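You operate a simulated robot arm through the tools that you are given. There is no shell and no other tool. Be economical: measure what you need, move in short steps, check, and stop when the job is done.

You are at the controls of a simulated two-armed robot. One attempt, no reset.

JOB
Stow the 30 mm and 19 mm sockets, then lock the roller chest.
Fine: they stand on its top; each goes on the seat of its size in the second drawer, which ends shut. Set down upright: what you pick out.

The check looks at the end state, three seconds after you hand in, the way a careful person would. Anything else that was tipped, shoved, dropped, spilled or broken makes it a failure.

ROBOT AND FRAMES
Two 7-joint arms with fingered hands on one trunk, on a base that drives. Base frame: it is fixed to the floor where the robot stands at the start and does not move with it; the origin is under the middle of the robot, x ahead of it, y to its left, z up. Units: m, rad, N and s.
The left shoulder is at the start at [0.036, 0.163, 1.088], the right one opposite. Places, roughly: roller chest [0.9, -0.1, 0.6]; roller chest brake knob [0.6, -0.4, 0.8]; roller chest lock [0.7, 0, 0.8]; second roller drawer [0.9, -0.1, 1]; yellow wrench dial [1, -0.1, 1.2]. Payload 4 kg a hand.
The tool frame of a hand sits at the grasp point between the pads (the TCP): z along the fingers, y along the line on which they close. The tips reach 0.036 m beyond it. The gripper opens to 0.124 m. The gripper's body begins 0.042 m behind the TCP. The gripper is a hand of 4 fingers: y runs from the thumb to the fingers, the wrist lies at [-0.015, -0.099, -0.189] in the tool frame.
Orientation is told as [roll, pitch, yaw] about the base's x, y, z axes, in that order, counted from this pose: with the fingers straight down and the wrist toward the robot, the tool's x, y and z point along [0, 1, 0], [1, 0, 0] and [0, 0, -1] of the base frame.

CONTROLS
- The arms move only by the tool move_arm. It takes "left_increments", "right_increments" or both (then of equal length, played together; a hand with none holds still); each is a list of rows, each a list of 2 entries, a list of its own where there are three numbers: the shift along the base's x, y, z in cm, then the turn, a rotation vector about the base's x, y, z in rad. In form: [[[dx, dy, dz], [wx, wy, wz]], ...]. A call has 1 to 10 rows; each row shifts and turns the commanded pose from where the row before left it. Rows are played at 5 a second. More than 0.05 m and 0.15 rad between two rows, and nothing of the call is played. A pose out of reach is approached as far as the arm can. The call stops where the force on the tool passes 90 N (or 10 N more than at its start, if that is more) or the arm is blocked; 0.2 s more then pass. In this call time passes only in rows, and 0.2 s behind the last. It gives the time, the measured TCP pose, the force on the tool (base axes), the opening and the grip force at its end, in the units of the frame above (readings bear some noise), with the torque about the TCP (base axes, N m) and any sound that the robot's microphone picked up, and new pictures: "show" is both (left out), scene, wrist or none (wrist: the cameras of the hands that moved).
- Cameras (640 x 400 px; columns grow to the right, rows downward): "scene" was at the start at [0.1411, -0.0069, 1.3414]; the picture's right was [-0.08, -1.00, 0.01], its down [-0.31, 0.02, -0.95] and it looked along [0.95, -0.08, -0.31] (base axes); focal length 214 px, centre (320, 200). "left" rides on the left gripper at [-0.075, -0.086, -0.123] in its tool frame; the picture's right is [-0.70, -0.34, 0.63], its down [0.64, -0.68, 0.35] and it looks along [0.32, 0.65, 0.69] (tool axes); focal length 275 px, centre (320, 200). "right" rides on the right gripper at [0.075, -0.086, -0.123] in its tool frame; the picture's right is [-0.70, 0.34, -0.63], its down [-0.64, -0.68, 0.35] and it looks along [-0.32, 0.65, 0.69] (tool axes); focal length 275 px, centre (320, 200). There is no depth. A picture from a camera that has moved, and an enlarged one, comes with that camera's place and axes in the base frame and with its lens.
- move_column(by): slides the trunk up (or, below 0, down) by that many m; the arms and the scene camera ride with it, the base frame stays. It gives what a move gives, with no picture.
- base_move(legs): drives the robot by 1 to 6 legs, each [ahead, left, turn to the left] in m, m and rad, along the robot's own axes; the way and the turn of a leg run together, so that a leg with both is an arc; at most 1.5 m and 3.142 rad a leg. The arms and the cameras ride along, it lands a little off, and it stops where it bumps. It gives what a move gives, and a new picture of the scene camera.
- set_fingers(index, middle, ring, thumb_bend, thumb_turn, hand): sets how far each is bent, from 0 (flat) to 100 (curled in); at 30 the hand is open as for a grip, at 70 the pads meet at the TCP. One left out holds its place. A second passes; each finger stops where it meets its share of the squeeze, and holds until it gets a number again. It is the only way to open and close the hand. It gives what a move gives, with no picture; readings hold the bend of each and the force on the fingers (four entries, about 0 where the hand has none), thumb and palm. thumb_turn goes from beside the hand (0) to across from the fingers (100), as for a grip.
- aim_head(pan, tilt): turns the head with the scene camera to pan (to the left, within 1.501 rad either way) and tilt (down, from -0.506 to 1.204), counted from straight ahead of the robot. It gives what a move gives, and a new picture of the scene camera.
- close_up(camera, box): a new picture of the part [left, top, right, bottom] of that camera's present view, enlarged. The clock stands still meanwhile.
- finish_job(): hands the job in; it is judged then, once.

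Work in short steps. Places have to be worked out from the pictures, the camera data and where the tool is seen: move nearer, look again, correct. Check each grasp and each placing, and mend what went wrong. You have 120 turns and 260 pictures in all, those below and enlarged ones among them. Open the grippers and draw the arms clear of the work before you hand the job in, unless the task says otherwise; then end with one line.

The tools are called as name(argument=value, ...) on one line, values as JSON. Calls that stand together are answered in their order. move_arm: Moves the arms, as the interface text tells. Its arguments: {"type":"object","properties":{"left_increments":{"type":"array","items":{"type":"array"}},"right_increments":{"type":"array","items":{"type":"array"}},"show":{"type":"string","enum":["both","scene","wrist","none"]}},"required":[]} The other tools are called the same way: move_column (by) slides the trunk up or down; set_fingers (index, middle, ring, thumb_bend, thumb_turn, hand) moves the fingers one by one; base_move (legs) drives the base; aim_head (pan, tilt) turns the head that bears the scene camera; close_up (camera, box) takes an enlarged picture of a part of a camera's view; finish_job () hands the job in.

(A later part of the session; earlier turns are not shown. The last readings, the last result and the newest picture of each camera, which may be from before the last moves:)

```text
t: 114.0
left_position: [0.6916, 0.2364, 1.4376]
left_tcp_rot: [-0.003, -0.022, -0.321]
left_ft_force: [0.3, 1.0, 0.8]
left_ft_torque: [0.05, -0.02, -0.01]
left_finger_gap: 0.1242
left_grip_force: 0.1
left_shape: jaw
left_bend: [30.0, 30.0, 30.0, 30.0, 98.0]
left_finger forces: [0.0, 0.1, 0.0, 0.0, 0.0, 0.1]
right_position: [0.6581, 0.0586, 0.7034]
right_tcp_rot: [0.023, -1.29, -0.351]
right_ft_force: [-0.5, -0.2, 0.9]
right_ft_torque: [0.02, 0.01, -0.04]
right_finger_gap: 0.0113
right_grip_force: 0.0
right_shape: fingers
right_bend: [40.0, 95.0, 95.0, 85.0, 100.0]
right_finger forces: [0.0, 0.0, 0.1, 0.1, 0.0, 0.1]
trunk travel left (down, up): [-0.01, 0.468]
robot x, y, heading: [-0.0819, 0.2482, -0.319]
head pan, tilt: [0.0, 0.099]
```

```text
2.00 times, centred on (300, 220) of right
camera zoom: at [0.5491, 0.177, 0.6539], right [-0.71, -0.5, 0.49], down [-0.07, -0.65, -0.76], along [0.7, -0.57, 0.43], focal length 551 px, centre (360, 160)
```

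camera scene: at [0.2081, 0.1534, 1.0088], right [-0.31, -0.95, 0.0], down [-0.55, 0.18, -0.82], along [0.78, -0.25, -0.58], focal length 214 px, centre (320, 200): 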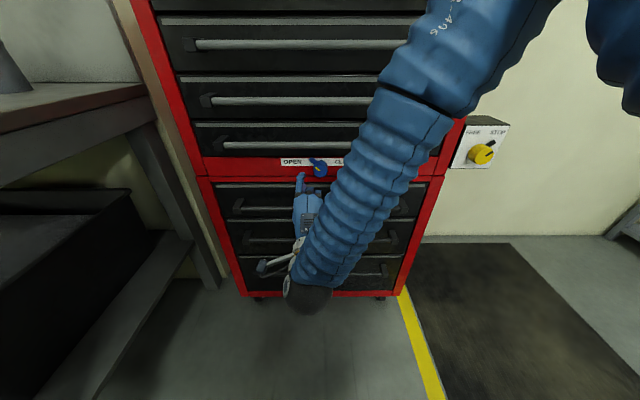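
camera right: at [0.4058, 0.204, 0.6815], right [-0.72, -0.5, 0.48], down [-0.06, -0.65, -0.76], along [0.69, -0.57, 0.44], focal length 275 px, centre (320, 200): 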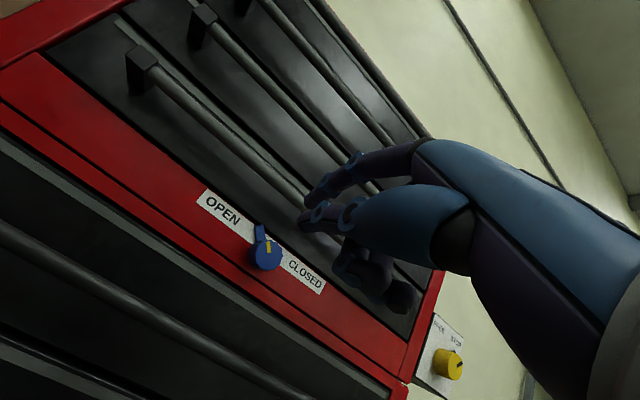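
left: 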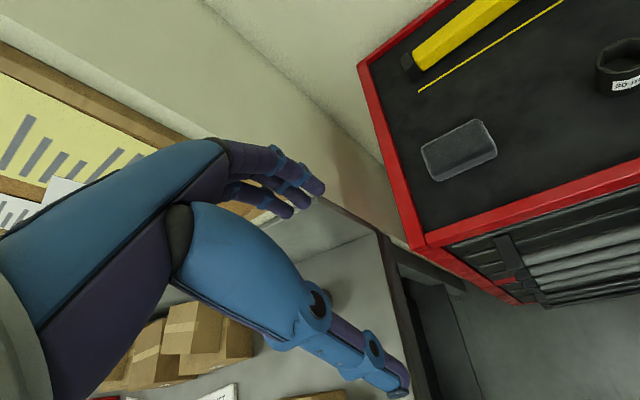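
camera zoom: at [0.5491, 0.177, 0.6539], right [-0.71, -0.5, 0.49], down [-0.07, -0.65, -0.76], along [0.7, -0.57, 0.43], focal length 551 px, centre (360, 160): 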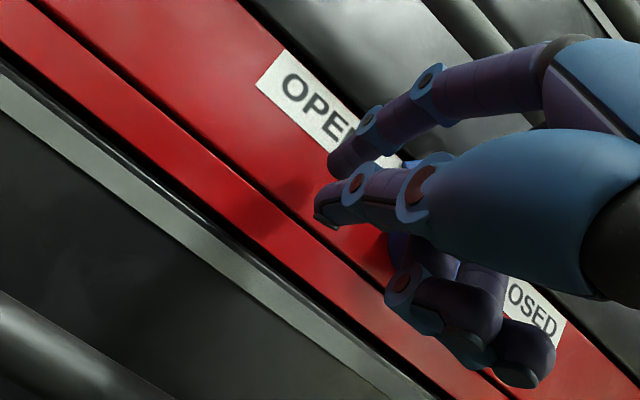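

When touching the panel at TCP z ≈ 0.718 the fingertip was at the tab's mid-height. I return near that pose without pressing, after shifting the base 2 cm right.

base_move(legs=[[0.0, -0.02, 0]])

move_arm(right_increments=[[[0.5, -0.15, 0.8], [0, 0, 0]], [[0.4, -0.15, 0.2], [0, 0, 0]]], show="none")

close_up(camera="scene", box=[270, 140, 370, 210])

```text
t: 114.8
left_position: [0.6842, 0.2147, 1.4375]
left_tcp_rot: [0.0, -0.021, -0.321]
left_ft_force: [-0.5, -0.5, 0.3]
left_ft_torque: [0.06, 0.01, -0.02]
left_finger_gap: 0.1238
left_grip_force: 0.2
left_shape: jaw
left_bend: [30.0, 30.0, 30.0, 30.0, 98.0]
left_finger forces: [0.1, 0.0, 0.0, 0.0, 0.0, 0.0]
right_position: [0.6517, 0.0391, 0.7023]
right_tcp_rot: [0.028, -1.289, -0.357]
right_ft_force: [0.1, -0.2, -0.1]
right_ft_torque: [0.01, 0.01, 0.02]
right_finger_gap: 0.0112
right_grip_force: 0.0
right_shape: fingers
right_bend: [40.0, 95.0, 95.0, 85.0, 100.0]
right_finger forces: [0.1, 0.0, 0.1, 0.0, 0.1, 0.1]
trunk travel left (down, up): [-0.01, 0.468]
robot x, y, heading: [-0.0868, 0.2287, -0.32]
head pan, tilt: [0.0, 0.099]
camera scene: at [0.2014, 0.1328, 1.0087], right [-0.31, -0.95, 0.0], down [-0.55, 0.18, -0.82], along [0.78, -0.25, -0.58], focal length 214 px, centre (320, 200)
```

scene: 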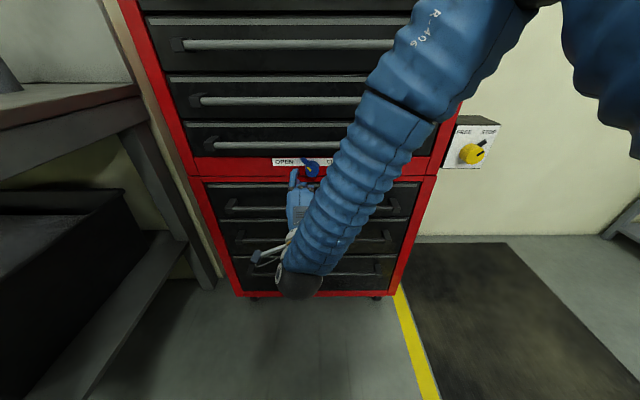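

```text
t: 115.4
left_position: [0.6861, 0.2156, 1.4364]
left_tcp_rot: [-0.002, -0.022, -0.321]
left_ft_force: [0.9, -0.5, -0.3]
left_ft_torque: [-0.03, 0.03, 0.01]
left_finger_gap: 0.1236
left_grip_force: 0.1
left_shape: jaw
left_bend: [30.0, 30.0, 30.0, 30.0, 98.0]
left_finger forces: [0.0, 0.0, 0.0, 0.1, 0.0, 0.0]
right_position: [0.6614, 0.0372, 0.7117]
right_tcp_rot: [0.02, -1.288, -0.348]
right_ft_force: [-0.1, 0.2, -0.2]
right_ft_torque: [0.01, -0.02, -0.03]
right_finger_gap: 0.0111
right_grip_force: 0.0
right_shape: fingers
right_bend: [40.0, 95.0, 95.0, 85.0, 100.0]
right_finger forces: [0.0, 0.0, 0.1, 0.0, 0.1, 0.0]
trunk travel left (down, up): [-0.01, 0.468]
robot x, y, heading: [-0.088, 0.23, -0.318]
head pan, tilt: [0.0, 0.099]
```

```text
5.71 times, centred on (320, 175) of scene
camera zoom: at [0.202, 0.1342, 1.0086], right [-0.31, -0.95, 0.0], down [-0.55, 0.18, -0.82], along [0.78, -0.25, -0.58], focal length 1226 px, centre (320, 343)
```

zoom: 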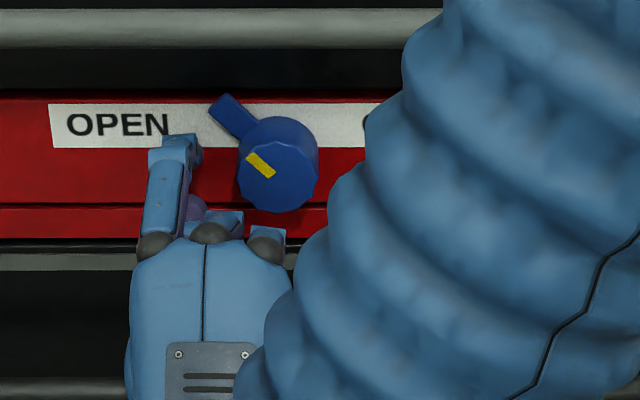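

The tip is near the panel, slightly low. I raise it 0.9 cm, then start pushing right with the base by 2.5 cm.

move_arm(right_increments=[[[0.1, 0, 0.9], [0, 0, 0]]], show="none")

base_move(legs=[[0.0, -0.025, 0]])

close_up(camera="scene", box=[250, 130, 350, 200])

```text
t: 115.8
left_position: [0.6835, 0.2155, 1.4373]
left_tcp_rot: [-0.002, -0.026, -0.322]
left_ft_force: [0.2, 0.5, -0.1]
left_ft_torque: [0.0, -0.01, 0.01]
left_finger_gap: 0.1236
left_grip_force: 0.1
left_shape: jaw
left_bend: [30.0, 30.0, 30.0, 30.0, 98.0]
left_finger forces: [0.1, 0.0, 0.0, 0.0, 0.0, 0.1]
right_position: [0.6617, 0.0374, 0.7213]
right_tcp_rot: [0.023, -1.289, -0.351]
right_ft_force: [-0.5, -0.3, 0.0]
right_ft_torque: [-0.01, 0.0, -0.01]
right_finger_gap: 0.0112
right_grip_force: 0.0
right_shape: fingers
right_bend: [40.0, 95.0, 95.0, 85.0, 100.0]
right_finger forces: [0.1, 0.0, 0.0, 0.0, 0.0, 0.0]
trunk travel left (down, up): [-0.01, 0.468]
robot x, y, heading: [-0.0911, 0.2291, -0.317]
head pan, tilt: [0.0, 0.099]
```

```text
t: 116.6
left_position: [0.6758, 0.1907, 1.4369]
left_tcp_rot: [0.002, -0.022, -0.323]
left_ft_force: [-0.3, 0.4, 0.8]
left_ft_torque: [0.06, -0.02, 0.02]
left_finger_gap: 0.1239
left_grip_force: 0.1
left_shape: jaw
left_bend: [30.0, 30.0, 30.0, 30.0, 98.0]
left_finger forces: [0.0, 0.0, 0.1, 0.0, 0.0, 0.1]
right_position: [0.6536, 0.0148, 0.7211]
right_tcp_rot: [0.025, -1.287, -0.35]
right_ft_force: [7.8, 20.4, -1.4]
right_ft_torque: [-0.53, 0.21, 0.72]
right_finger_gap: 0.0135
right_grip_force: 10.7
right_shape: fingers
right_bend: [39.0, 95.0, 95.0, 85.0, 95.0]
right_finger forces: [3.7, 0.1, 0.1, 0.0, 17.6, 0.0]
trunk travel left (down, up): [-0.01, 0.468]
robot x, y, heading: [-0.0953, 0.2067, -0.319]
head pan, tilt: [0.0, 0.099]
camera scene: at [0.1939, 0.1097, 1.0087], right [-0.31, -0.95, 0.0], down [-0.55, 0.18, -0.82], along [0.78, -0.25, -0.58], focal length 214 px, centre (320, 200)
```

scene: 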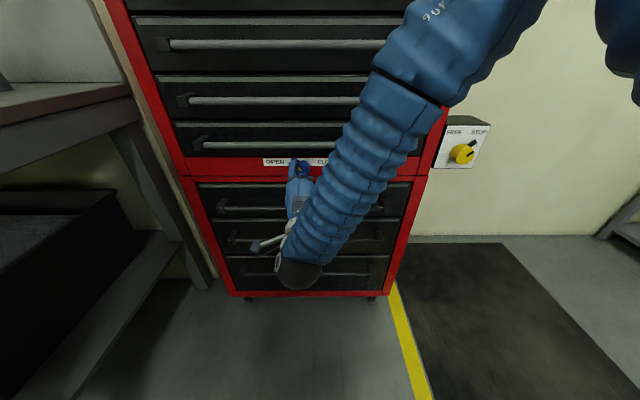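

```text
5.71 times, centred on (300, 165) of scene
camera zoom: at [0.1939, 0.1097, 1.0087], right [-0.31, -0.95, 0.0], down [-0.55, 0.18, -0.82], along [0.78, -0.25, -0.58], focal length 1226 px, centre (434, 400)
```

zoom: 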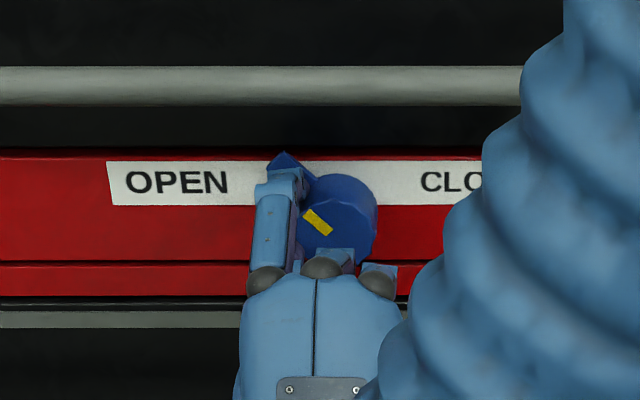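

The thumb (17.6 N) is pushing on the knob's side instead. I back away, swing the thumb out to the side, and look.

base_move(legs=[[0.0, 0.025, 0], [-0.06, 0, 0]])

set_fingers(hand="right", thumb_turn=0, thumb_bend=100)

close_up(camera="scene", box=[230, 130, 370, 230])

close_up(camera="right", box=[180, 60, 500, 320])

```text
t: 118.0
left_position: [0.6263, 0.2349, 1.4382]
left_tcp_rot: [-0.001, -0.025, -0.322]
left_ft_force: [-1.0, -0.5, 0.1]
left_ft_torque: [-0.03, -0.09, 0.04]
left_finger_gap: 0.1237
left_grip_force: 0.0
left_shape: jaw
left_bend: [30.0, 30.0, 30.0, 30.0, 98.0]
left_finger forces: [0.1, 0.0, 0.0, 0.1, 0.0, 0.1]
right_position: [0.6036, 0.0582, 0.7237]
right_tcp_rot: [0.027, -1.289, -0.351]
right_ft_force: [-0.7, 1.2, -0.3]
right_ft_torque: [-0.01, 0.01, 0.0]
right_finger_gap: 0.012
right_grip_force: 0.1
right_shape: fingers
right_bend: [40.0, 95.0, 95.0, 85.0, 100.0]
right_finger forces: [0.1, 0.1, 0.1, 0.0, 0.0, 0.0]
trunk travel left (down, up): [-0.01, 0.468]
robot x, y, heading: [-0.1487, 0.2469, -0.316]
head pan, tilt: [0.0, 0.099]
camera scene: at [0.1434, 0.153, 1.0093], right [-0.31, -0.95, 0.0], down [-0.55, 0.18, -0.82], along [0.78, -0.25, -0.58], focal length 214 px, centre (320, 200)
```

scene: 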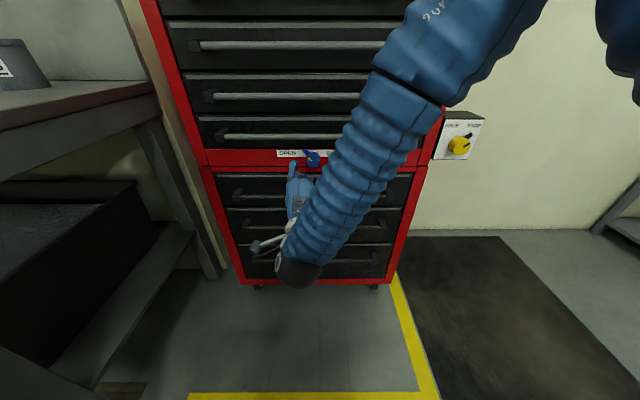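

```text
t: 119.0
left_position: [0.6254, 0.2348, 1.4373]
left_tcp_rot: [0.002, -0.025, -0.321]
left_ft_force: [0.0, -0.8, -0.3]
left_ft_torque: [0.05, -0.03, 0.0]
left_finger_gap: 0.1239
left_grip_force: 0.0
left_shape: jaw
left_bend: [30.0, 30.0, 30.0, 30.0, 98.0]
left_finger forces: [0.1, 0.0, 0.1, 0.0, 0.1, 0.1]
right_position: [0.6025, 0.0568, 0.7225]
right_tcp_rot: [0.027, -1.29, -0.35]
right_ft_force: [-0.2, 0.1, -0.6]
right_ft_torque: [-0.01, 0.03, -0.03]
right_finger_gap: 0.0675
right_grip_force: 0.1
right_shape: fingers
right_bend: [40.0, 95.0, 95.0, 100.0, 0.0]
right_finger forces: [0.0, 0.1, 0.0, 0.0, 0.0, 0.0]
trunk travel left (down, up): [-0.01, 0.468]
robot x, y, heading: [-0.1466, 0.2482, -0.313]
head pan, tilt: [0.0, 0.099]
```

```text
4.00 times, centred on (300, 180) of scene
camera zoom: at [0.1445, 0.1528, 1.0088], right [-0.31, -0.95, 0.0], down [-0.55, 0.18, -0.82], along [0.78, -0.25, -0.58], focal length 858 px, centre (400, 280)
```

zoom: 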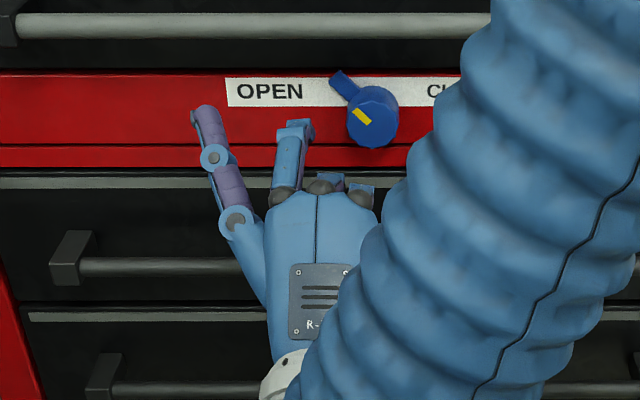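

```text
1.54 times, centred on (340, 190) of right
camera zoom: at [0.4951, 0.1743, 0.6728], right [-0.71, -0.5, 0.49], down [-0.07, -0.65, -0.76], along [0.7, -0.57, 0.43], focal length 424 px, centre (289, 215)
```

zoom: 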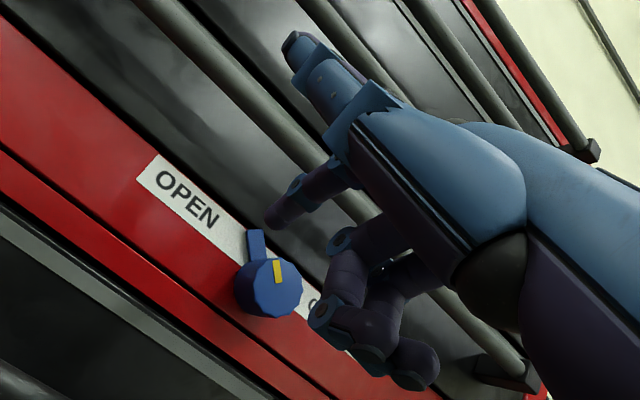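

The thumb is now off to the left and 5 cm shorter than the index. I drive forward 0.058 m to beside the tab again.

base_move(legs=[[0.058, 0.0, 0]])

close_up(camera="scene", box=[250, 130, 350, 200])

```text
t: 119.9
left_position: [0.6837, 0.2139, 1.4357]
left_tcp_rot: [0.001, -0.023, -0.32]
left_ft_force: [0.7, -0.2, -1.2]
left_ft_torque: [0.0, 0.04, 0.01]
left_finger_gap: 0.1239
left_grip_force: 0.1
left_shape: jaw
left_bend: [30.0, 30.0, 30.0, 30.0, 98.0]
left_finger forces: [0.0, 0.0, 0.0, 0.0, 0.0, 0.0]
right_position: [0.6605, 0.0387, 0.7199]
right_tcp_rot: [0.026, -1.289, -0.348]
right_ft_force: [-0.3, -1.2, -0.3]
right_ft_torque: [0.0, -0.02, 0.01]
right_finger_gap: 0.0676
right_grip_force: 0.0
right_shape: fingers
right_bend: [40.0, 95.0, 95.0, 100.0, 0.0]
right_finger forces: [0.1, 0.1, 0.0, 0.0, 0.1, 0.0]
trunk travel left (down, up): [-0.01, 0.468]
robot x, y, heading: [-0.0937, 0.229, -0.316]
head pan, tilt: [0.0, 0.099]
camera scene: at [0.201, 0.1342, 1.0081], right [-0.31, -0.95, 0.0], down [-0.55, 0.18, -0.81], along [0.77, -0.25, -0.58], focal length 214 px, centre (320, 200)
```

scene: 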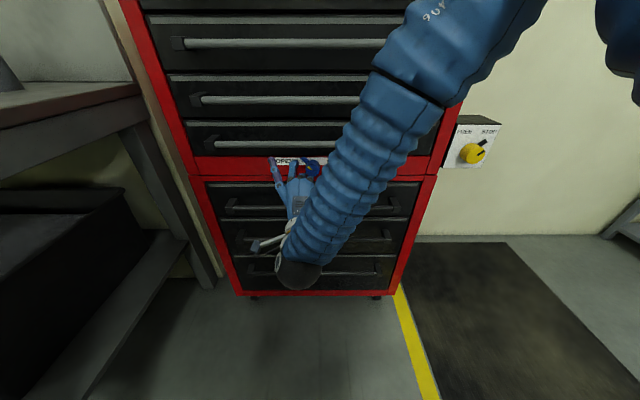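

```text
5.71 times, centred on (300, 165) of scene
camera zoom: at [0.201, 0.1342, 1.0081], right [-0.31, -0.95, 0.0], down [-0.55, 0.18, -0.81], along [0.77, -0.25, -0.58], focal length 1226 px, centre (434, 400)
```

zoom: 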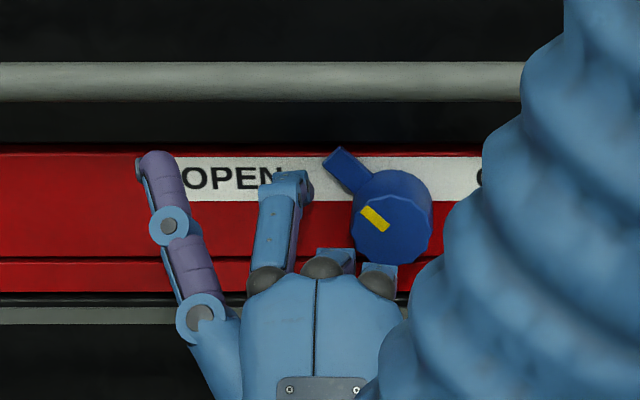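

The fingertip is beside the tab with a gap of about 2 cm. I push right 3.5 cm with the base.

base_move(legs=[[0.0, -0.035, 0]])

close_up(camera="scene", box=[250, 130, 350, 200])

```text
t: 120.8
left_position: [0.67, 0.1809, 1.4376]
left_tcp_rot: [0.002, -0.024, -0.321]
left_ft_force: [0.2, -0.4, 0.4]
left_ft_torque: [0.03, -0.01, -0.02]
left_finger_gap: 0.1238
left_grip_force: 0.0
left_shape: jaw
left_bend: [30.0, 30.0, 30.0, 30.0, 98.0]
left_finger forces: [0.0, 0.1, 0.0, 0.0, 0.0, 0.1]
right_position: [0.6478, 0.0038, 0.7219]
right_tcp_rot: [0.032, -1.29, -0.355]
right_ft_force: [-1.8, 3.1, 3.2]
right_ft_torque: [-0.16, -0.3, 0.19]
right_finger_gap: 0.0639
right_grip_force: 2.6
right_shape: fingers
right_bend: [36.0, 95.0, 95.0, 100.0, 0.0]
right_finger forces: [5.8, 0.0, 0.0, 0.0, 0.1, 0.0]
trunk travel left (down, up): [-0.01, 0.468]
robot x, y, heading: [-0.1028, 0.1983, -0.32]
head pan, tilt: [0.0, 0.099]
camera scene: at [0.188, 0.1, 1.009], right [-0.31, -0.95, 0.0], down [-0.55, 0.18, -0.82], along [0.78, -0.25, -0.58], focal length 214 px, centre (320, 200)
```

scene: 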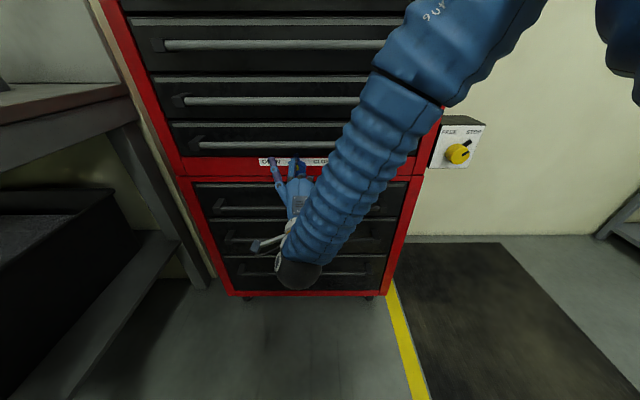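

```text
5.71 times, centred on (300, 165) of scene
camera zoom: at [0.188, 0.1, 1.009], right [-0.31, -0.95, 0.0], down [-0.55, 0.18, -0.82], along [0.78, -0.25, -0.58], focal length 1226 px, centre (434, 400)
```

zoom: 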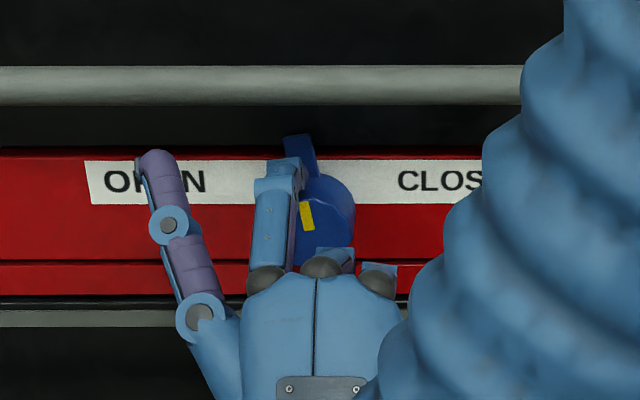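

The tab is turning; it is now nearly upright. I raise the finger 0.6 cm and push on to the right 2.5 cm.

move_arm(right_increments=[[[0, 0, 0.6], [0, 0, 0]]], show="none")

base_move(legs=[[0.0, -0.025, 0]])

close_up(camera="scene", box=[250, 130, 350, 200])

```text
t: 121.2
left_position: [0.67, 0.1812, 1.437]
left_tcp_rot: [0.002, -0.022, -0.321]
left_ft_force: [0.2, 0.2, 0.1]
left_ft_torque: [0.05, 0.04, 0.02]
left_finger_gap: 0.124
left_grip_force: 0.0
left_shape: jaw
left_bend: [30.0, 30.0, 30.0, 30.0, 98.0]
left_finger forces: [0.0, 0.0, 0.0, 0.1, 0.1, 0.0]
right_position: [0.6487, 0.0052, 0.7283]
right_tcp_rot: [0.027, -1.289, -0.352]
right_ft_force: [0.6, 0.9, 2.1]
right_ft_torque: [-0.06, -0.02, 0.05]
right_finger_gap: 0.0657
right_grip_force: 1.2
right_shape: fingers
right_bend: [38.0, 95.0, 95.0, 100.0, 0.0]
right_finger forces: [1.8, 0.0, 0.0, 0.1, 0.0, 0.0]
trunk travel left (down, up): [-0.01, 0.468]
robot x, y, heading: [-0.1042, 0.1969, -0.318]
head pan, tilt: [0.0, 0.099]
```

```text
t: 122.0
left_position: [0.6621, 0.1547, 1.4366]
left_tcp_rot: [0.005, -0.021, -0.326]
left_ft_force: [-0.3, 0.5, -0.1]
left_ft_torque: [0.07, -0.03, -0.01]
left_finger_gap: 0.1239
left_grip_force: 0.1
left_shape: jaw
left_bend: [30.0, 30.0, 30.0, 30.0, 98.0]
left_finger forces: [0.1, 0.0, 0.0, 0.1, 0.1, 0.0]
right_position: [0.6397, -0.0199, 0.7282]
right_tcp_rot: [0.034, -1.289, -0.359]
right_ft_force: [0.3, -1.1, -0.1]
right_ft_torque: [-0.02, 0.0, 0.05]
right_finger_gap: 0.0674
right_grip_force: 0.1
right_shape: fingers
right_bend: [40.0, 95.0, 95.0, 100.0, 0.0]
right_finger forces: [0.0, 0.0, 0.1, 0.1, 0.0, 0.1]
trunk travel left (down, up): [-0.01, 0.468]
robot x, y, heading: [-0.11, 0.1757, -0.321]
head pan, tilt: [0.0, 0.099]
camera scene: at [0.1805, 0.0757, 1.0087], right [-0.31, -0.95, 0.0], down [-0.55, 0.18, -0.82], along [0.78, -0.25, -0.58], focal length 214 px, centre (320, 200)
```

scene: 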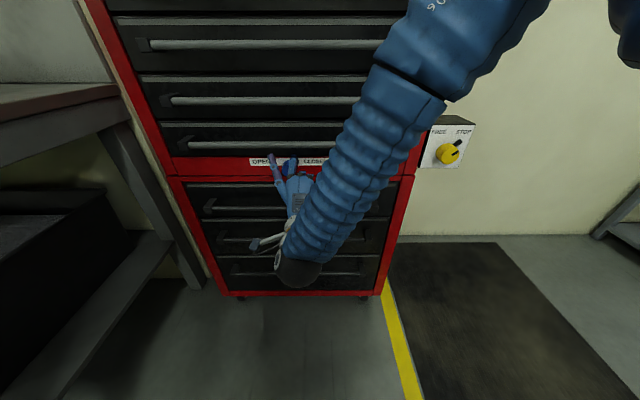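

```text
5.71 times, centred on (300, 165) of scene
camera zoom: at [0.1805, 0.0757, 1.0087], right [-0.31, -0.95, 0.0], down [-0.55, 0.18, -0.82], along [0.78, -0.25, -0.58], focal length 1226 px, centre (434, 400)
```

zoom: 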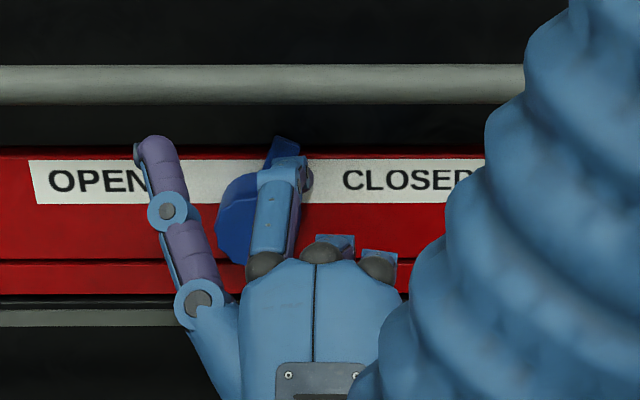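

The tab has gone past vertical to the right, and the finger may have slipped over it. I back off and look.

base_move(legs=[[-0.07, 0.0, 0]])

close_up(camera="scene", box=[240, 130, 350, 200])

close_up(camera="right", box=[140, 100, 400, 340])

```text
t: 123.0
left_position: [0.5947, 0.1784, 1.4384]
left_tcp_rot: [0.002, -0.025, -0.325]
left_ft_force: [-0.1, -1.2, 0.2]
left_ft_torque: [-0.01, -0.01, -0.03]
left_finger_gap: 0.1237
left_grip_force: 0.0
left_shape: jaw
left_bend: [30.0, 30.0, 30.0, 30.0, 98.0]
left_finger forces: [0.0, 0.0, 0.0, 0.0, 0.1, 0.0]
right_position: [0.5744, 0.0022, 0.7299]
right_tcp_rot: [0.027, -1.291, -0.352]
right_ft_force: [-0.4, -0.3, -0.2]
right_ft_torque: [-0.01, 0.04, -0.05]
right_finger_gap: 0.0674
right_grip_force: 0.1
right_shape: fingers
right_bend: [40.0, 95.0, 95.0, 100.0, 0.0]
right_finger forces: [0.0, 0.0, 0.1, 0.0, 0.0, 0.0]
trunk travel left (down, up): [-0.01, 0.468]
robot x, y, heading: [-0.1795, 0.1927, -0.318]
head pan, tilt: [0.0, 0.099]
camera scene: at [0.1133, 0.0991, 1.0093], right [-0.31, -0.95, 0.0], down [-0.55, 0.18, -0.82], along [0.78, -0.26, -0.58], focal length 214 px, centre (320, 200)
```

scene: 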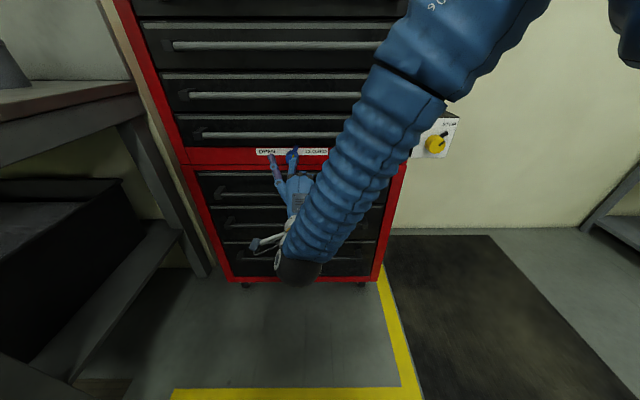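

```text
5.71 times, centred on (295, 165) of scene
camera zoom: at [0.1133, 0.0991, 1.0093], right [-0.31, -0.95, 0.0], down [-0.55, 0.18, -0.82], along [0.78, -0.26, -0.58], focal length 1226 px, centre (463, 400)
```

zoom: 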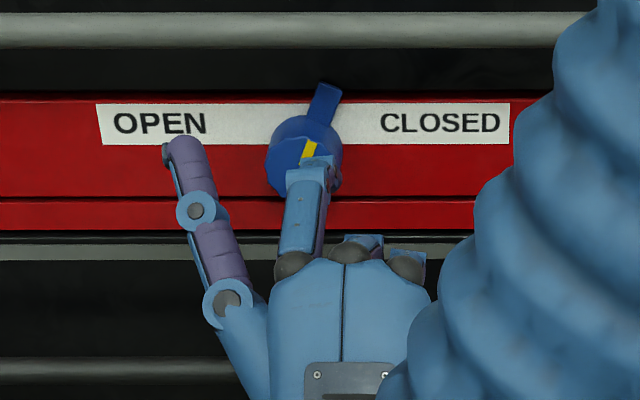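

```text
1.67 times, centred on (270, 220) of right
camera zoom: at [0.4645, 0.1198, 0.6801], right [-0.71, -0.5, 0.49], down [-0.07, -0.65, -0.76], along [0.7, -0.57, 0.43], focal length 459 px, centre (403, 167)
```

zoom: 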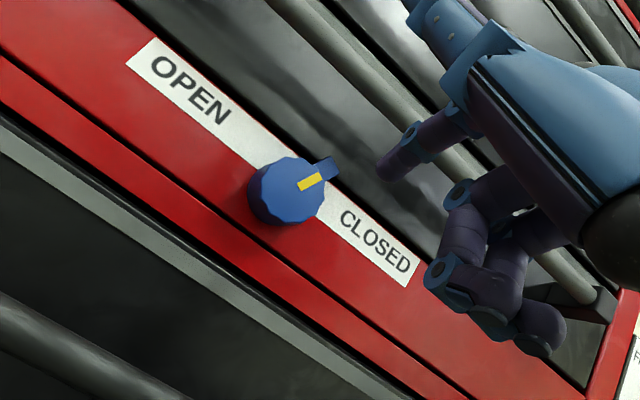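

The tab now stands about 20° right of vertical; roughly 30° more is needed. I move the finger left 4 cm, go back to the panel, and push again with deeper contact.

base_move(legs=[[0.0, 0.04, 0], [0.076, 0, 0]])

close_up(camera="scene", box=[240, 130, 350, 200])

close_up(camera="right", box=[180, 120, 400, 320])

```text
t: 124.5
left_position: [0.6784, 0.1916, 1.4372]
left_tcp_rot: [0.001, -0.026, -0.325]
left_ft_force: [-0.1, -0.3, -0.8]
left_ft_torque: [0.0, 0.0, 0.02]
left_finger_gap: 0.124
left_grip_force: 0.1
left_shape: jaw
left_bend: [30.0, 30.0, 30.0, 30.0, 98.0]
left_finger forces: [0.1, 0.0, 0.0, 0.1, 0.1, 0.0]
right_position: [0.6565, 0.0181, 0.7305]
right_tcp_rot: [0.028, -1.291, -0.354]
right_ft_force: [-25.0, 7.9, 3.0]
right_ft_torque: [-0.37, -1.35, 0.26]
right_finger_gap: 0.0667
right_grip_force: 12.9
right_shape: fingers
right_bend: [38.0, 95.0, 95.0, 100.0, 0.0]
right_finger forces: [26.5, 0.0, 0.1, 0.1, 0.0, 0.0]
trunk travel left (down, up): [-0.01, 0.468]
robot x, y, heading: [-0.0951, 0.2079, -0.317]
head pan, tilt: [0.0, 0.099]
camera scene: at [0.1976, 0.1133, 1.0092], right [-0.31, -0.95, 0.0], down [-0.55, 0.18, -0.82], along [0.78, -0.26, -0.58], focal length 214 px, centre (320, 200)
```

scene: 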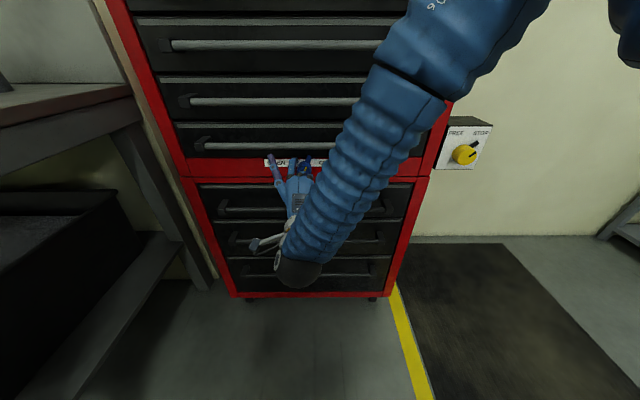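

```text
5.71 times, centred on (295, 165) of scene
camera zoom: at [0.1976, 0.1133, 1.0092], right [-0.31, -0.95, 0.0], down [-0.55, 0.18, -0.82], along [0.78, -0.26, -0.58], focal length 1226 px, centre (463, 400)
```

zoom: 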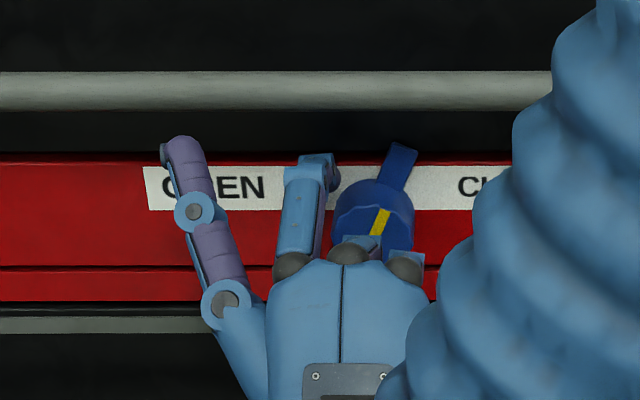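

```text
2.00 times, centred on (290, 220) of right
camera zoom: at [0.5481, 0.1348, 0.6799], right [-0.71, -0.5, 0.49], down [-0.07, -0.65, -0.76], along [0.7, -0.57, 0.43], focal length 551 px, centre (380, 160)
```

zoom: 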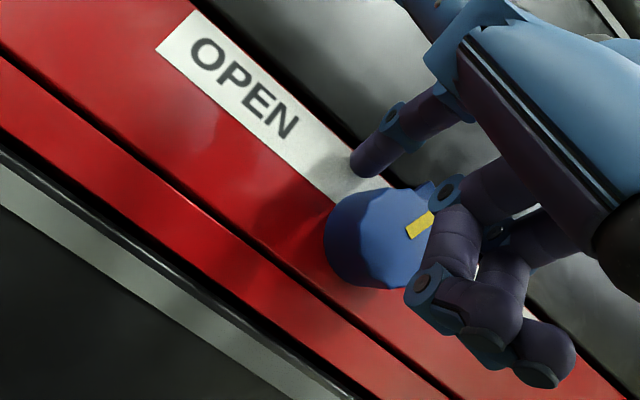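

The finger is on the panel, left of the tab. I ease back 5 mm and push right 5 cm.

base_move(legs=[[-0.006, 0, 0], [0.0, -0.05, 0]])

close_up(camera="scene", box=[240, 130, 350, 200])

close_up(camera="right", box=[180, 120, 400, 320])

```text
t: 125.8
left_position: [0.658, 0.1425, 1.4375]
left_tcp_rot: [0.006, -0.024, -0.326]
left_ft_force: [0.3, -0.7, 0.4]
left_ft_torque: [0.04, -0.03, 0.02]
left_finger_gap: 0.1238
left_grip_force: 0.0
left_shape: jaw
left_bend: [30.0, 30.0, 30.0, 30.0, 98.0]
left_finger forces: [0.1, 0.1, 0.1, 0.0, 0.0, 0.0]
right_position: [0.6376, -0.0298, 0.7284]
right_tcp_rot: [0.033, -1.29, -0.359]
right_ft_force: [-0.6, -1.0, -0.4]
right_ft_torque: [0.01, 0.0, 0.03]
right_finger_gap: 0.0674
right_grip_force: 0.0
right_shape: fingers
right_bend: [40.0, 95.0, 95.0, 100.0, 0.0]
right_finger forces: [0.1, 0.1, 0.0, 0.1, 0.0, 0.1]
trunk travel left (down, up): [-0.01, 0.468]
robot x, y, heading: [-0.1142, 0.1631, -0.32]
head pan, tilt: [0.0, 0.099]
camera scene: at [0.1769, 0.0659, 1.0088], right [-0.31, -0.95, 0.0], down [-0.55, 0.18, -0.82], along [0.78, -0.25, -0.58], focal length 214 px, centre (320, 200)
```

scene: 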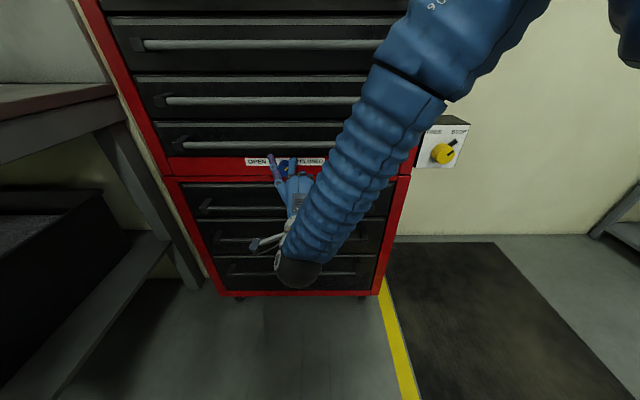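

```text
5.71 times, centred on (295, 165) of scene
camera zoom: at [0.1769, 0.0659, 1.0088], right [-0.31, -0.95, 0.0], down [-0.55, 0.18, -0.82], along [0.78, -0.25, -0.58], focal length 1226 px, centre (463, 400)
```

zoom: 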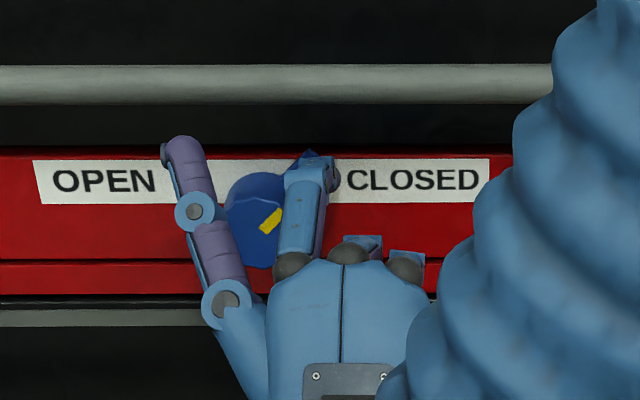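

```text
2.00 times, centred on (290, 220) of right
camera zoom: at [0.5272, 0.0875, 0.6793], right [-0.71, -0.5, 0.49], down [-0.07, -0.65, -0.76], along [0.7, -0.57, 0.43], focal length 551 px, centre (380, 160)
```

zoom: 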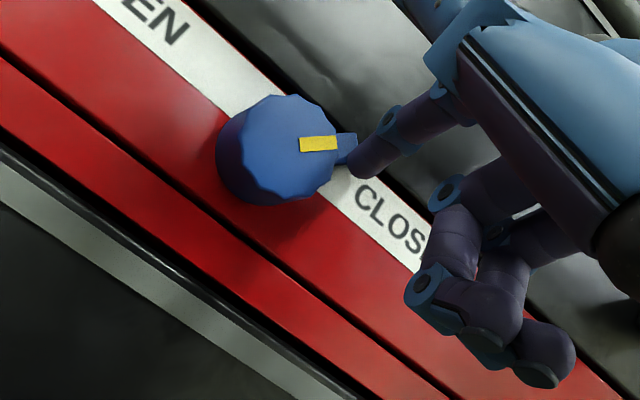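

The marker now points up-right toward CLOSED. I back off for a clear look.

base_move(legs=[[-0.1, 0.0, 0]])

close_up(camera="scene", box=[240, 110, 350, 180])

close_up(camera="right", box=[140, 100, 400, 340])

```text
t: 126.9
left_position: [0.5626, 0.1751, 1.4377]
left_tcp_rot: [0.003, -0.025, -0.325]
left_ft_force: [-0.3, -0.3, -0.4]
left_ft_torque: [-0.01, -0.05, 0.0]
left_finger_gap: 0.1235
left_grip_force: 0.0
left_shape: jaw
left_bend: [30.0, 30.0, 30.0, 30.0, 98.0]
left_finger forces: [0.1, 0.1, 0.1, 0.0, 0.1, 0.0]
right_position: [0.5419, 0.0034, 0.7289]
right_tcp_rot: [0.028, -1.292, -0.355]
right_ft_force: [0.0, 0.3, 0.8]
right_ft_torque: [0.02, 0.01, 0.02]
right_finger_gap: 0.0672
right_grip_force: 0.1
right_shape: fingers
right_bend: [40.0, 95.0, 95.0, 100.0, 0.0]
right_finger forces: [0.1, 0.0, 0.0, 0.0, 0.1, 0.1]
trunk travel left (down, up): [-0.01, 0.468]
robot x, y, heading: [-0.2074, 0.195, -0.32]
head pan, tilt: [0.0, 0.099]
camera scene: at [0.0822, 0.0986, 1.0091], right [-0.31, -0.95, 0.0], down [-0.55, 0.18, -0.82], along [0.78, -0.26, -0.58], focal length 214 px, centre (320, 200)
```

scene: 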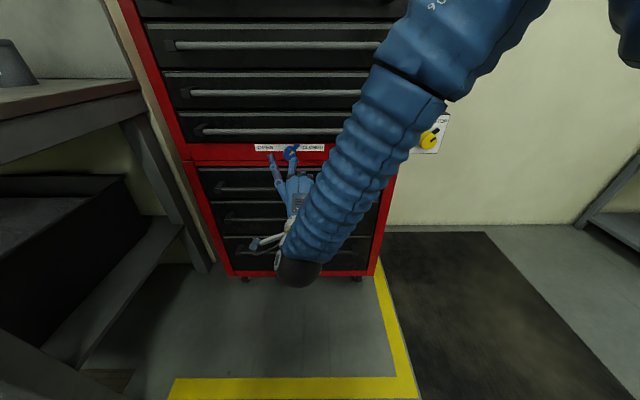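

```text
5.71 times, centred on (295, 145) of scene
camera zoom: at [0.0822, 0.0986, 1.0091], right [-0.31, -0.95, 0.0], down [-0.55, 0.18, -0.82], along [0.78, -0.26, -0.58], focal length 1226 px, centre (463, 514)
```

zoom: 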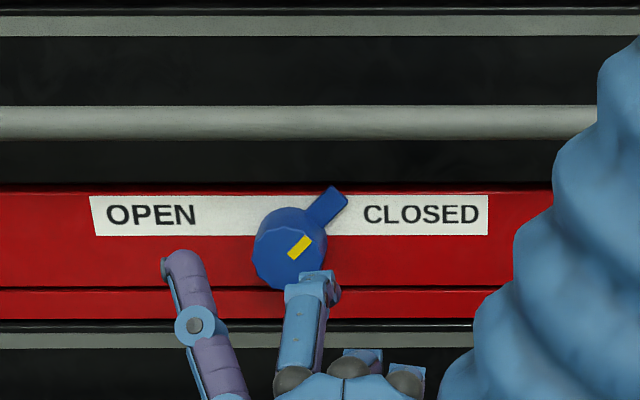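

```text
1.67 times, centred on (270, 220) of right
camera zoom: at [0.4325, 0.1196, 0.6797], right [-0.71, -0.5, 0.49], down [-0.07, -0.65, -0.76], along [0.7, -0.57, 0.43], focal length 459 px, centre (403, 167)
```

zoom: 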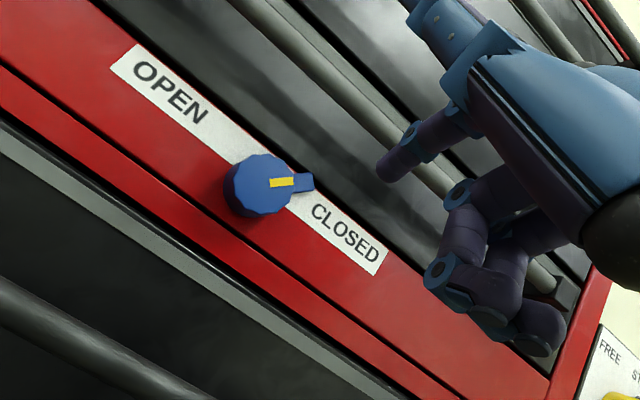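

The pointer looks symmetric to its start, pointing to CLOSED, but maybe a few degrees short of the stop. To confirm, I'll press down on the tab from above-left: raise the finger 1.3 cm, then advance.

move_arm(right_increments=[[[0, 0, 1.3], [0, 0, 0]]], show="none")

base_move(legs=[[0.099, 0.003, 0]])

close_up(camera="scene", box=[240, 120, 350, 190])

close_up(camera="right", box=[180, 120, 400, 320])

```text
t: 127.3
left_position: [0.5631, 0.1758, 1.4388]
left_tcp_rot: [0.004, -0.025, -0.324]
left_ft_force: [0.2, 0.1, 0.2]
left_ft_torque: [0.0, 0.01, 0.0]
left_finger_gap: 0.1238
left_grip_force: 0.0
left_shape: jaw
left_bend: [30.0, 30.0, 30.0, 30.0, 98.0]
left_finger forces: [0.0, 0.0, 0.0, 0.0, 0.0, 0.0]
right_position: [0.5428, 0.0027, 0.7417]
right_tcp_rot: [0.027, -1.29, -0.355]
right_ft_force: [0.9, -0.3, -0.4]
right_ft_torque: [0.01, 0.0, 0.02]
right_finger_gap: 0.0673
right_grip_force: 0.0
right_shape: fingers
right_bend: [40.0, 95.0, 95.0, 100.0, 0.0]
right_finger forces: [0.0, 0.0, 0.0, 0.1, 0.1, 0.1]
trunk travel left (down, up): [-0.01, 0.468]
robot x, y, heading: [-0.2075, 0.1995, -0.32]
head pan, tilt: [0.0, 0.099]
```

```text
t: 128.5
left_position: [0.661, 0.1459, 1.4357]
left_tcp_rot: [0.004, -0.024, -0.326]
left_ft_force: [0.8, 0.0, -0.7]
left_ft_torque: [0.02, 0.04, 0.02]
left_finger_gap: 0.1237
left_grip_force: 0.1
left_shape: jaw
left_bend: [30.0, 30.0, 30.0, 30.0, 98.0]
left_finger forces: [0.1, 0.0, 0.1, 0.0, 0.0, 0.0]
right_position: [0.6377, -0.0263, 0.7403]
right_tcp_rot: [0.029, -1.291, -0.353]
right_ft_force: [-0.4, -1.5, 0.4]
right_ft_torque: [0.02, 0.0, 0.01]
right_finger_gap: 0.0674
right_grip_force: 0.0
right_shape: fingers
right_bend: [40.0, 95.0, 95.0, 100.0, 0.0]
right_finger forces: [0.0, 0.0, 0.0, 0.0, 0.0, 0.0]
trunk travel left (down, up): [-0.01, 0.468]
robot x, y, heading: [-0.114, 0.163, -0.317]
head pan, tilt: [0.0, 0.099]
camera scene: at [0.179, 0.0699, 1.0085], right [-0.31, -0.95, 0.0], down [-0.55, 0.18, -0.82], along [0.77, -0.26, -0.58], focal length 214 px, centre (320, 200)
```

scene: 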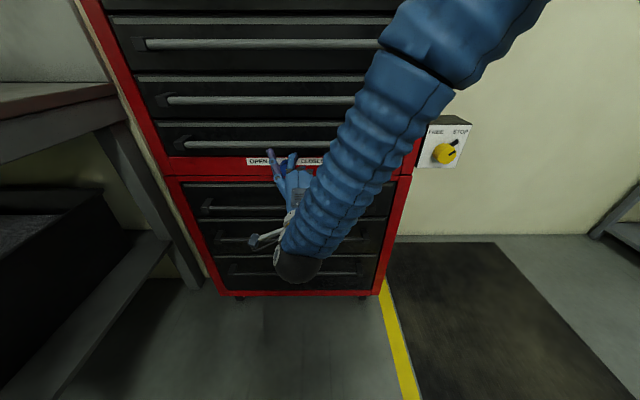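

```text
5.71 times, centred on (295, 155) of scene
camera zoom: at [0.179, 0.0699, 1.0085], right [-0.31, -0.95, 0.0], down [-0.55, 0.18, -0.82], along [0.77, -0.26, -0.58], focal length 1226 px, centre (463, 457)
```

zoom: 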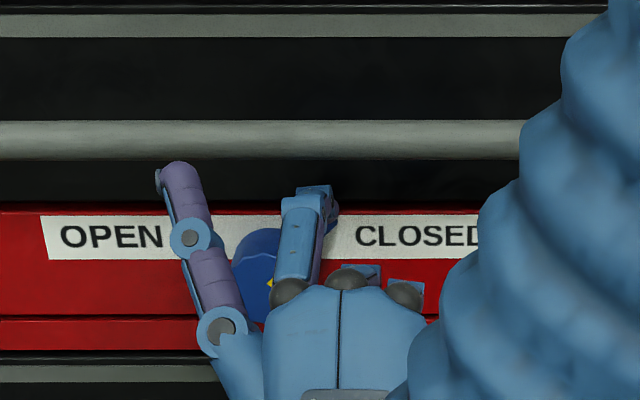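

```text
2.00 times, centred on (290, 220) of right
camera zoom: at [0.529, 0.0911, 0.6915], right [-0.71, -0.5, 0.49], down [-0.07, -0.65, -0.76], along [0.7, -0.57, 0.43], focal length 551 px, centre (380, 160)
```

zoom: 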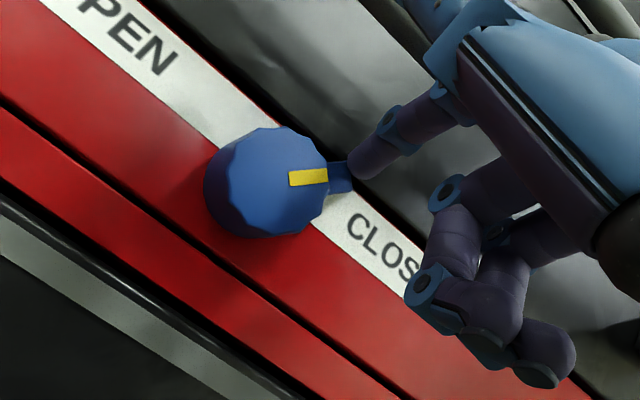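

The finger is just above the tab's end with no contact. I press down in small steps, watching the force.

move_arm(right_increments=[[[0, 0, -0.5], [0, 0, 0]], [[0, 0, -0.5], [0, 0, 0]]], show="none")

move_arm(right_increments=[[[0, 0, -0.5], [0, 0, 0]]], show="none")

close_up(camera="right", box=[180, 120, 400, 320])

```text
t: 129.1
left_position: [0.6599, 0.1461, 1.435]
left_tcp_rot: [0.004, -0.023, -0.327]
left_ft_force: [0.4, 0.5, 0.6]
left_ft_torque: [0.02, 0.03, 0.03]
left_finger_gap: 0.1239
left_grip_force: 0.0
left_shape: jaw
left_bend: [30.0, 30.0, 30.0, 30.0, 98.0]
left_finger forces: [0.0, 0.0, 0.0, 0.1, 0.0, 0.1]
right_position: [0.6376, -0.026, 0.7316]
right_tcp_rot: [0.028, -1.288, -0.355]
right_ft_force: [-0.6, 0.2, 0.1]
right_ft_torque: [0.0, -0.05, 0.03]
right_finger_gap: 0.0675
right_grip_force: 0.0
right_shape: fingers
right_bend: [40.0, 95.0, 95.0, 100.0, 0.0]
right_finger forces: [0.1, 0.0, 0.0, 0.0, 0.0, 0.0]
trunk travel left (down, up): [-0.01, 0.468]
robot x, y, heading: [-0.1098, 0.1629, -0.315]
head pan, tilt: [0.0, 0.099]
```

```text
t: 129.5
left_position: [0.6602, 0.1476, 1.4364]
left_tcp_rot: [0.004, -0.021, -0.326]
left_ft_force: [0.4, 0.2, -1.3]
left_ft_torque: [0.02, -0.01, 0.03]
left_finger_gap: 0.1238
left_grip_force: 0.1
left_shape: jaw
left_bend: [30.0, 30.0, 30.0, 30.0, 98.0]
left_finger forces: [0.1, 0.0, 0.1, 0.0, 0.0, 0.0]
right_position: [0.6381, -0.0261, 0.7261]
right_tcp_rot: [0.029, -1.291, -0.355]
right_ft_force: [0.7, -0.3, -0.1]
right_ft_torque: [0.01, -0.02, -0.01]
right_finger_gap: 0.0675
right_grip_force: 0.0
right_shape: fingers
right_bend: [40.0, 95.0, 95.0, 100.0, 0.0]
right_finger forces: [0.1, 0.0, 0.0, 0.1, 0.0, 0.0]
trunk travel left (down, up): [-0.01, 0.468]
robot x, y, heading: [-0.1132, 0.1646, -0.318]
head pan, tilt: [0.0, 0.099]
```

```text
2.00 times, centred on (290, 220) of right
camera zoom: at [0.5287, 0.0908, 0.6768], right [-0.71, -0.5, 0.49], down [-0.07, -0.65, -0.76], along [0.7, -0.57, 0.43], focal length 551 px, centre (380, 160)
```

zoom: 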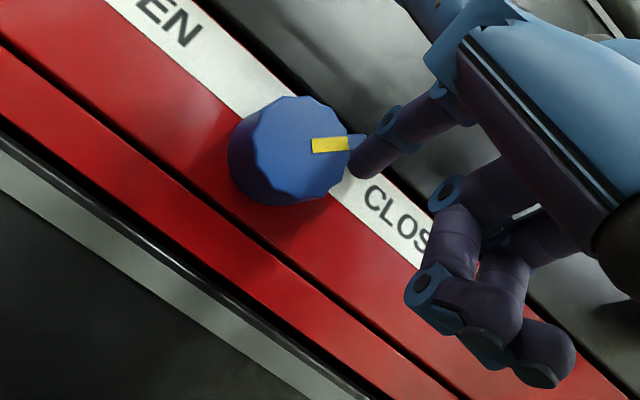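

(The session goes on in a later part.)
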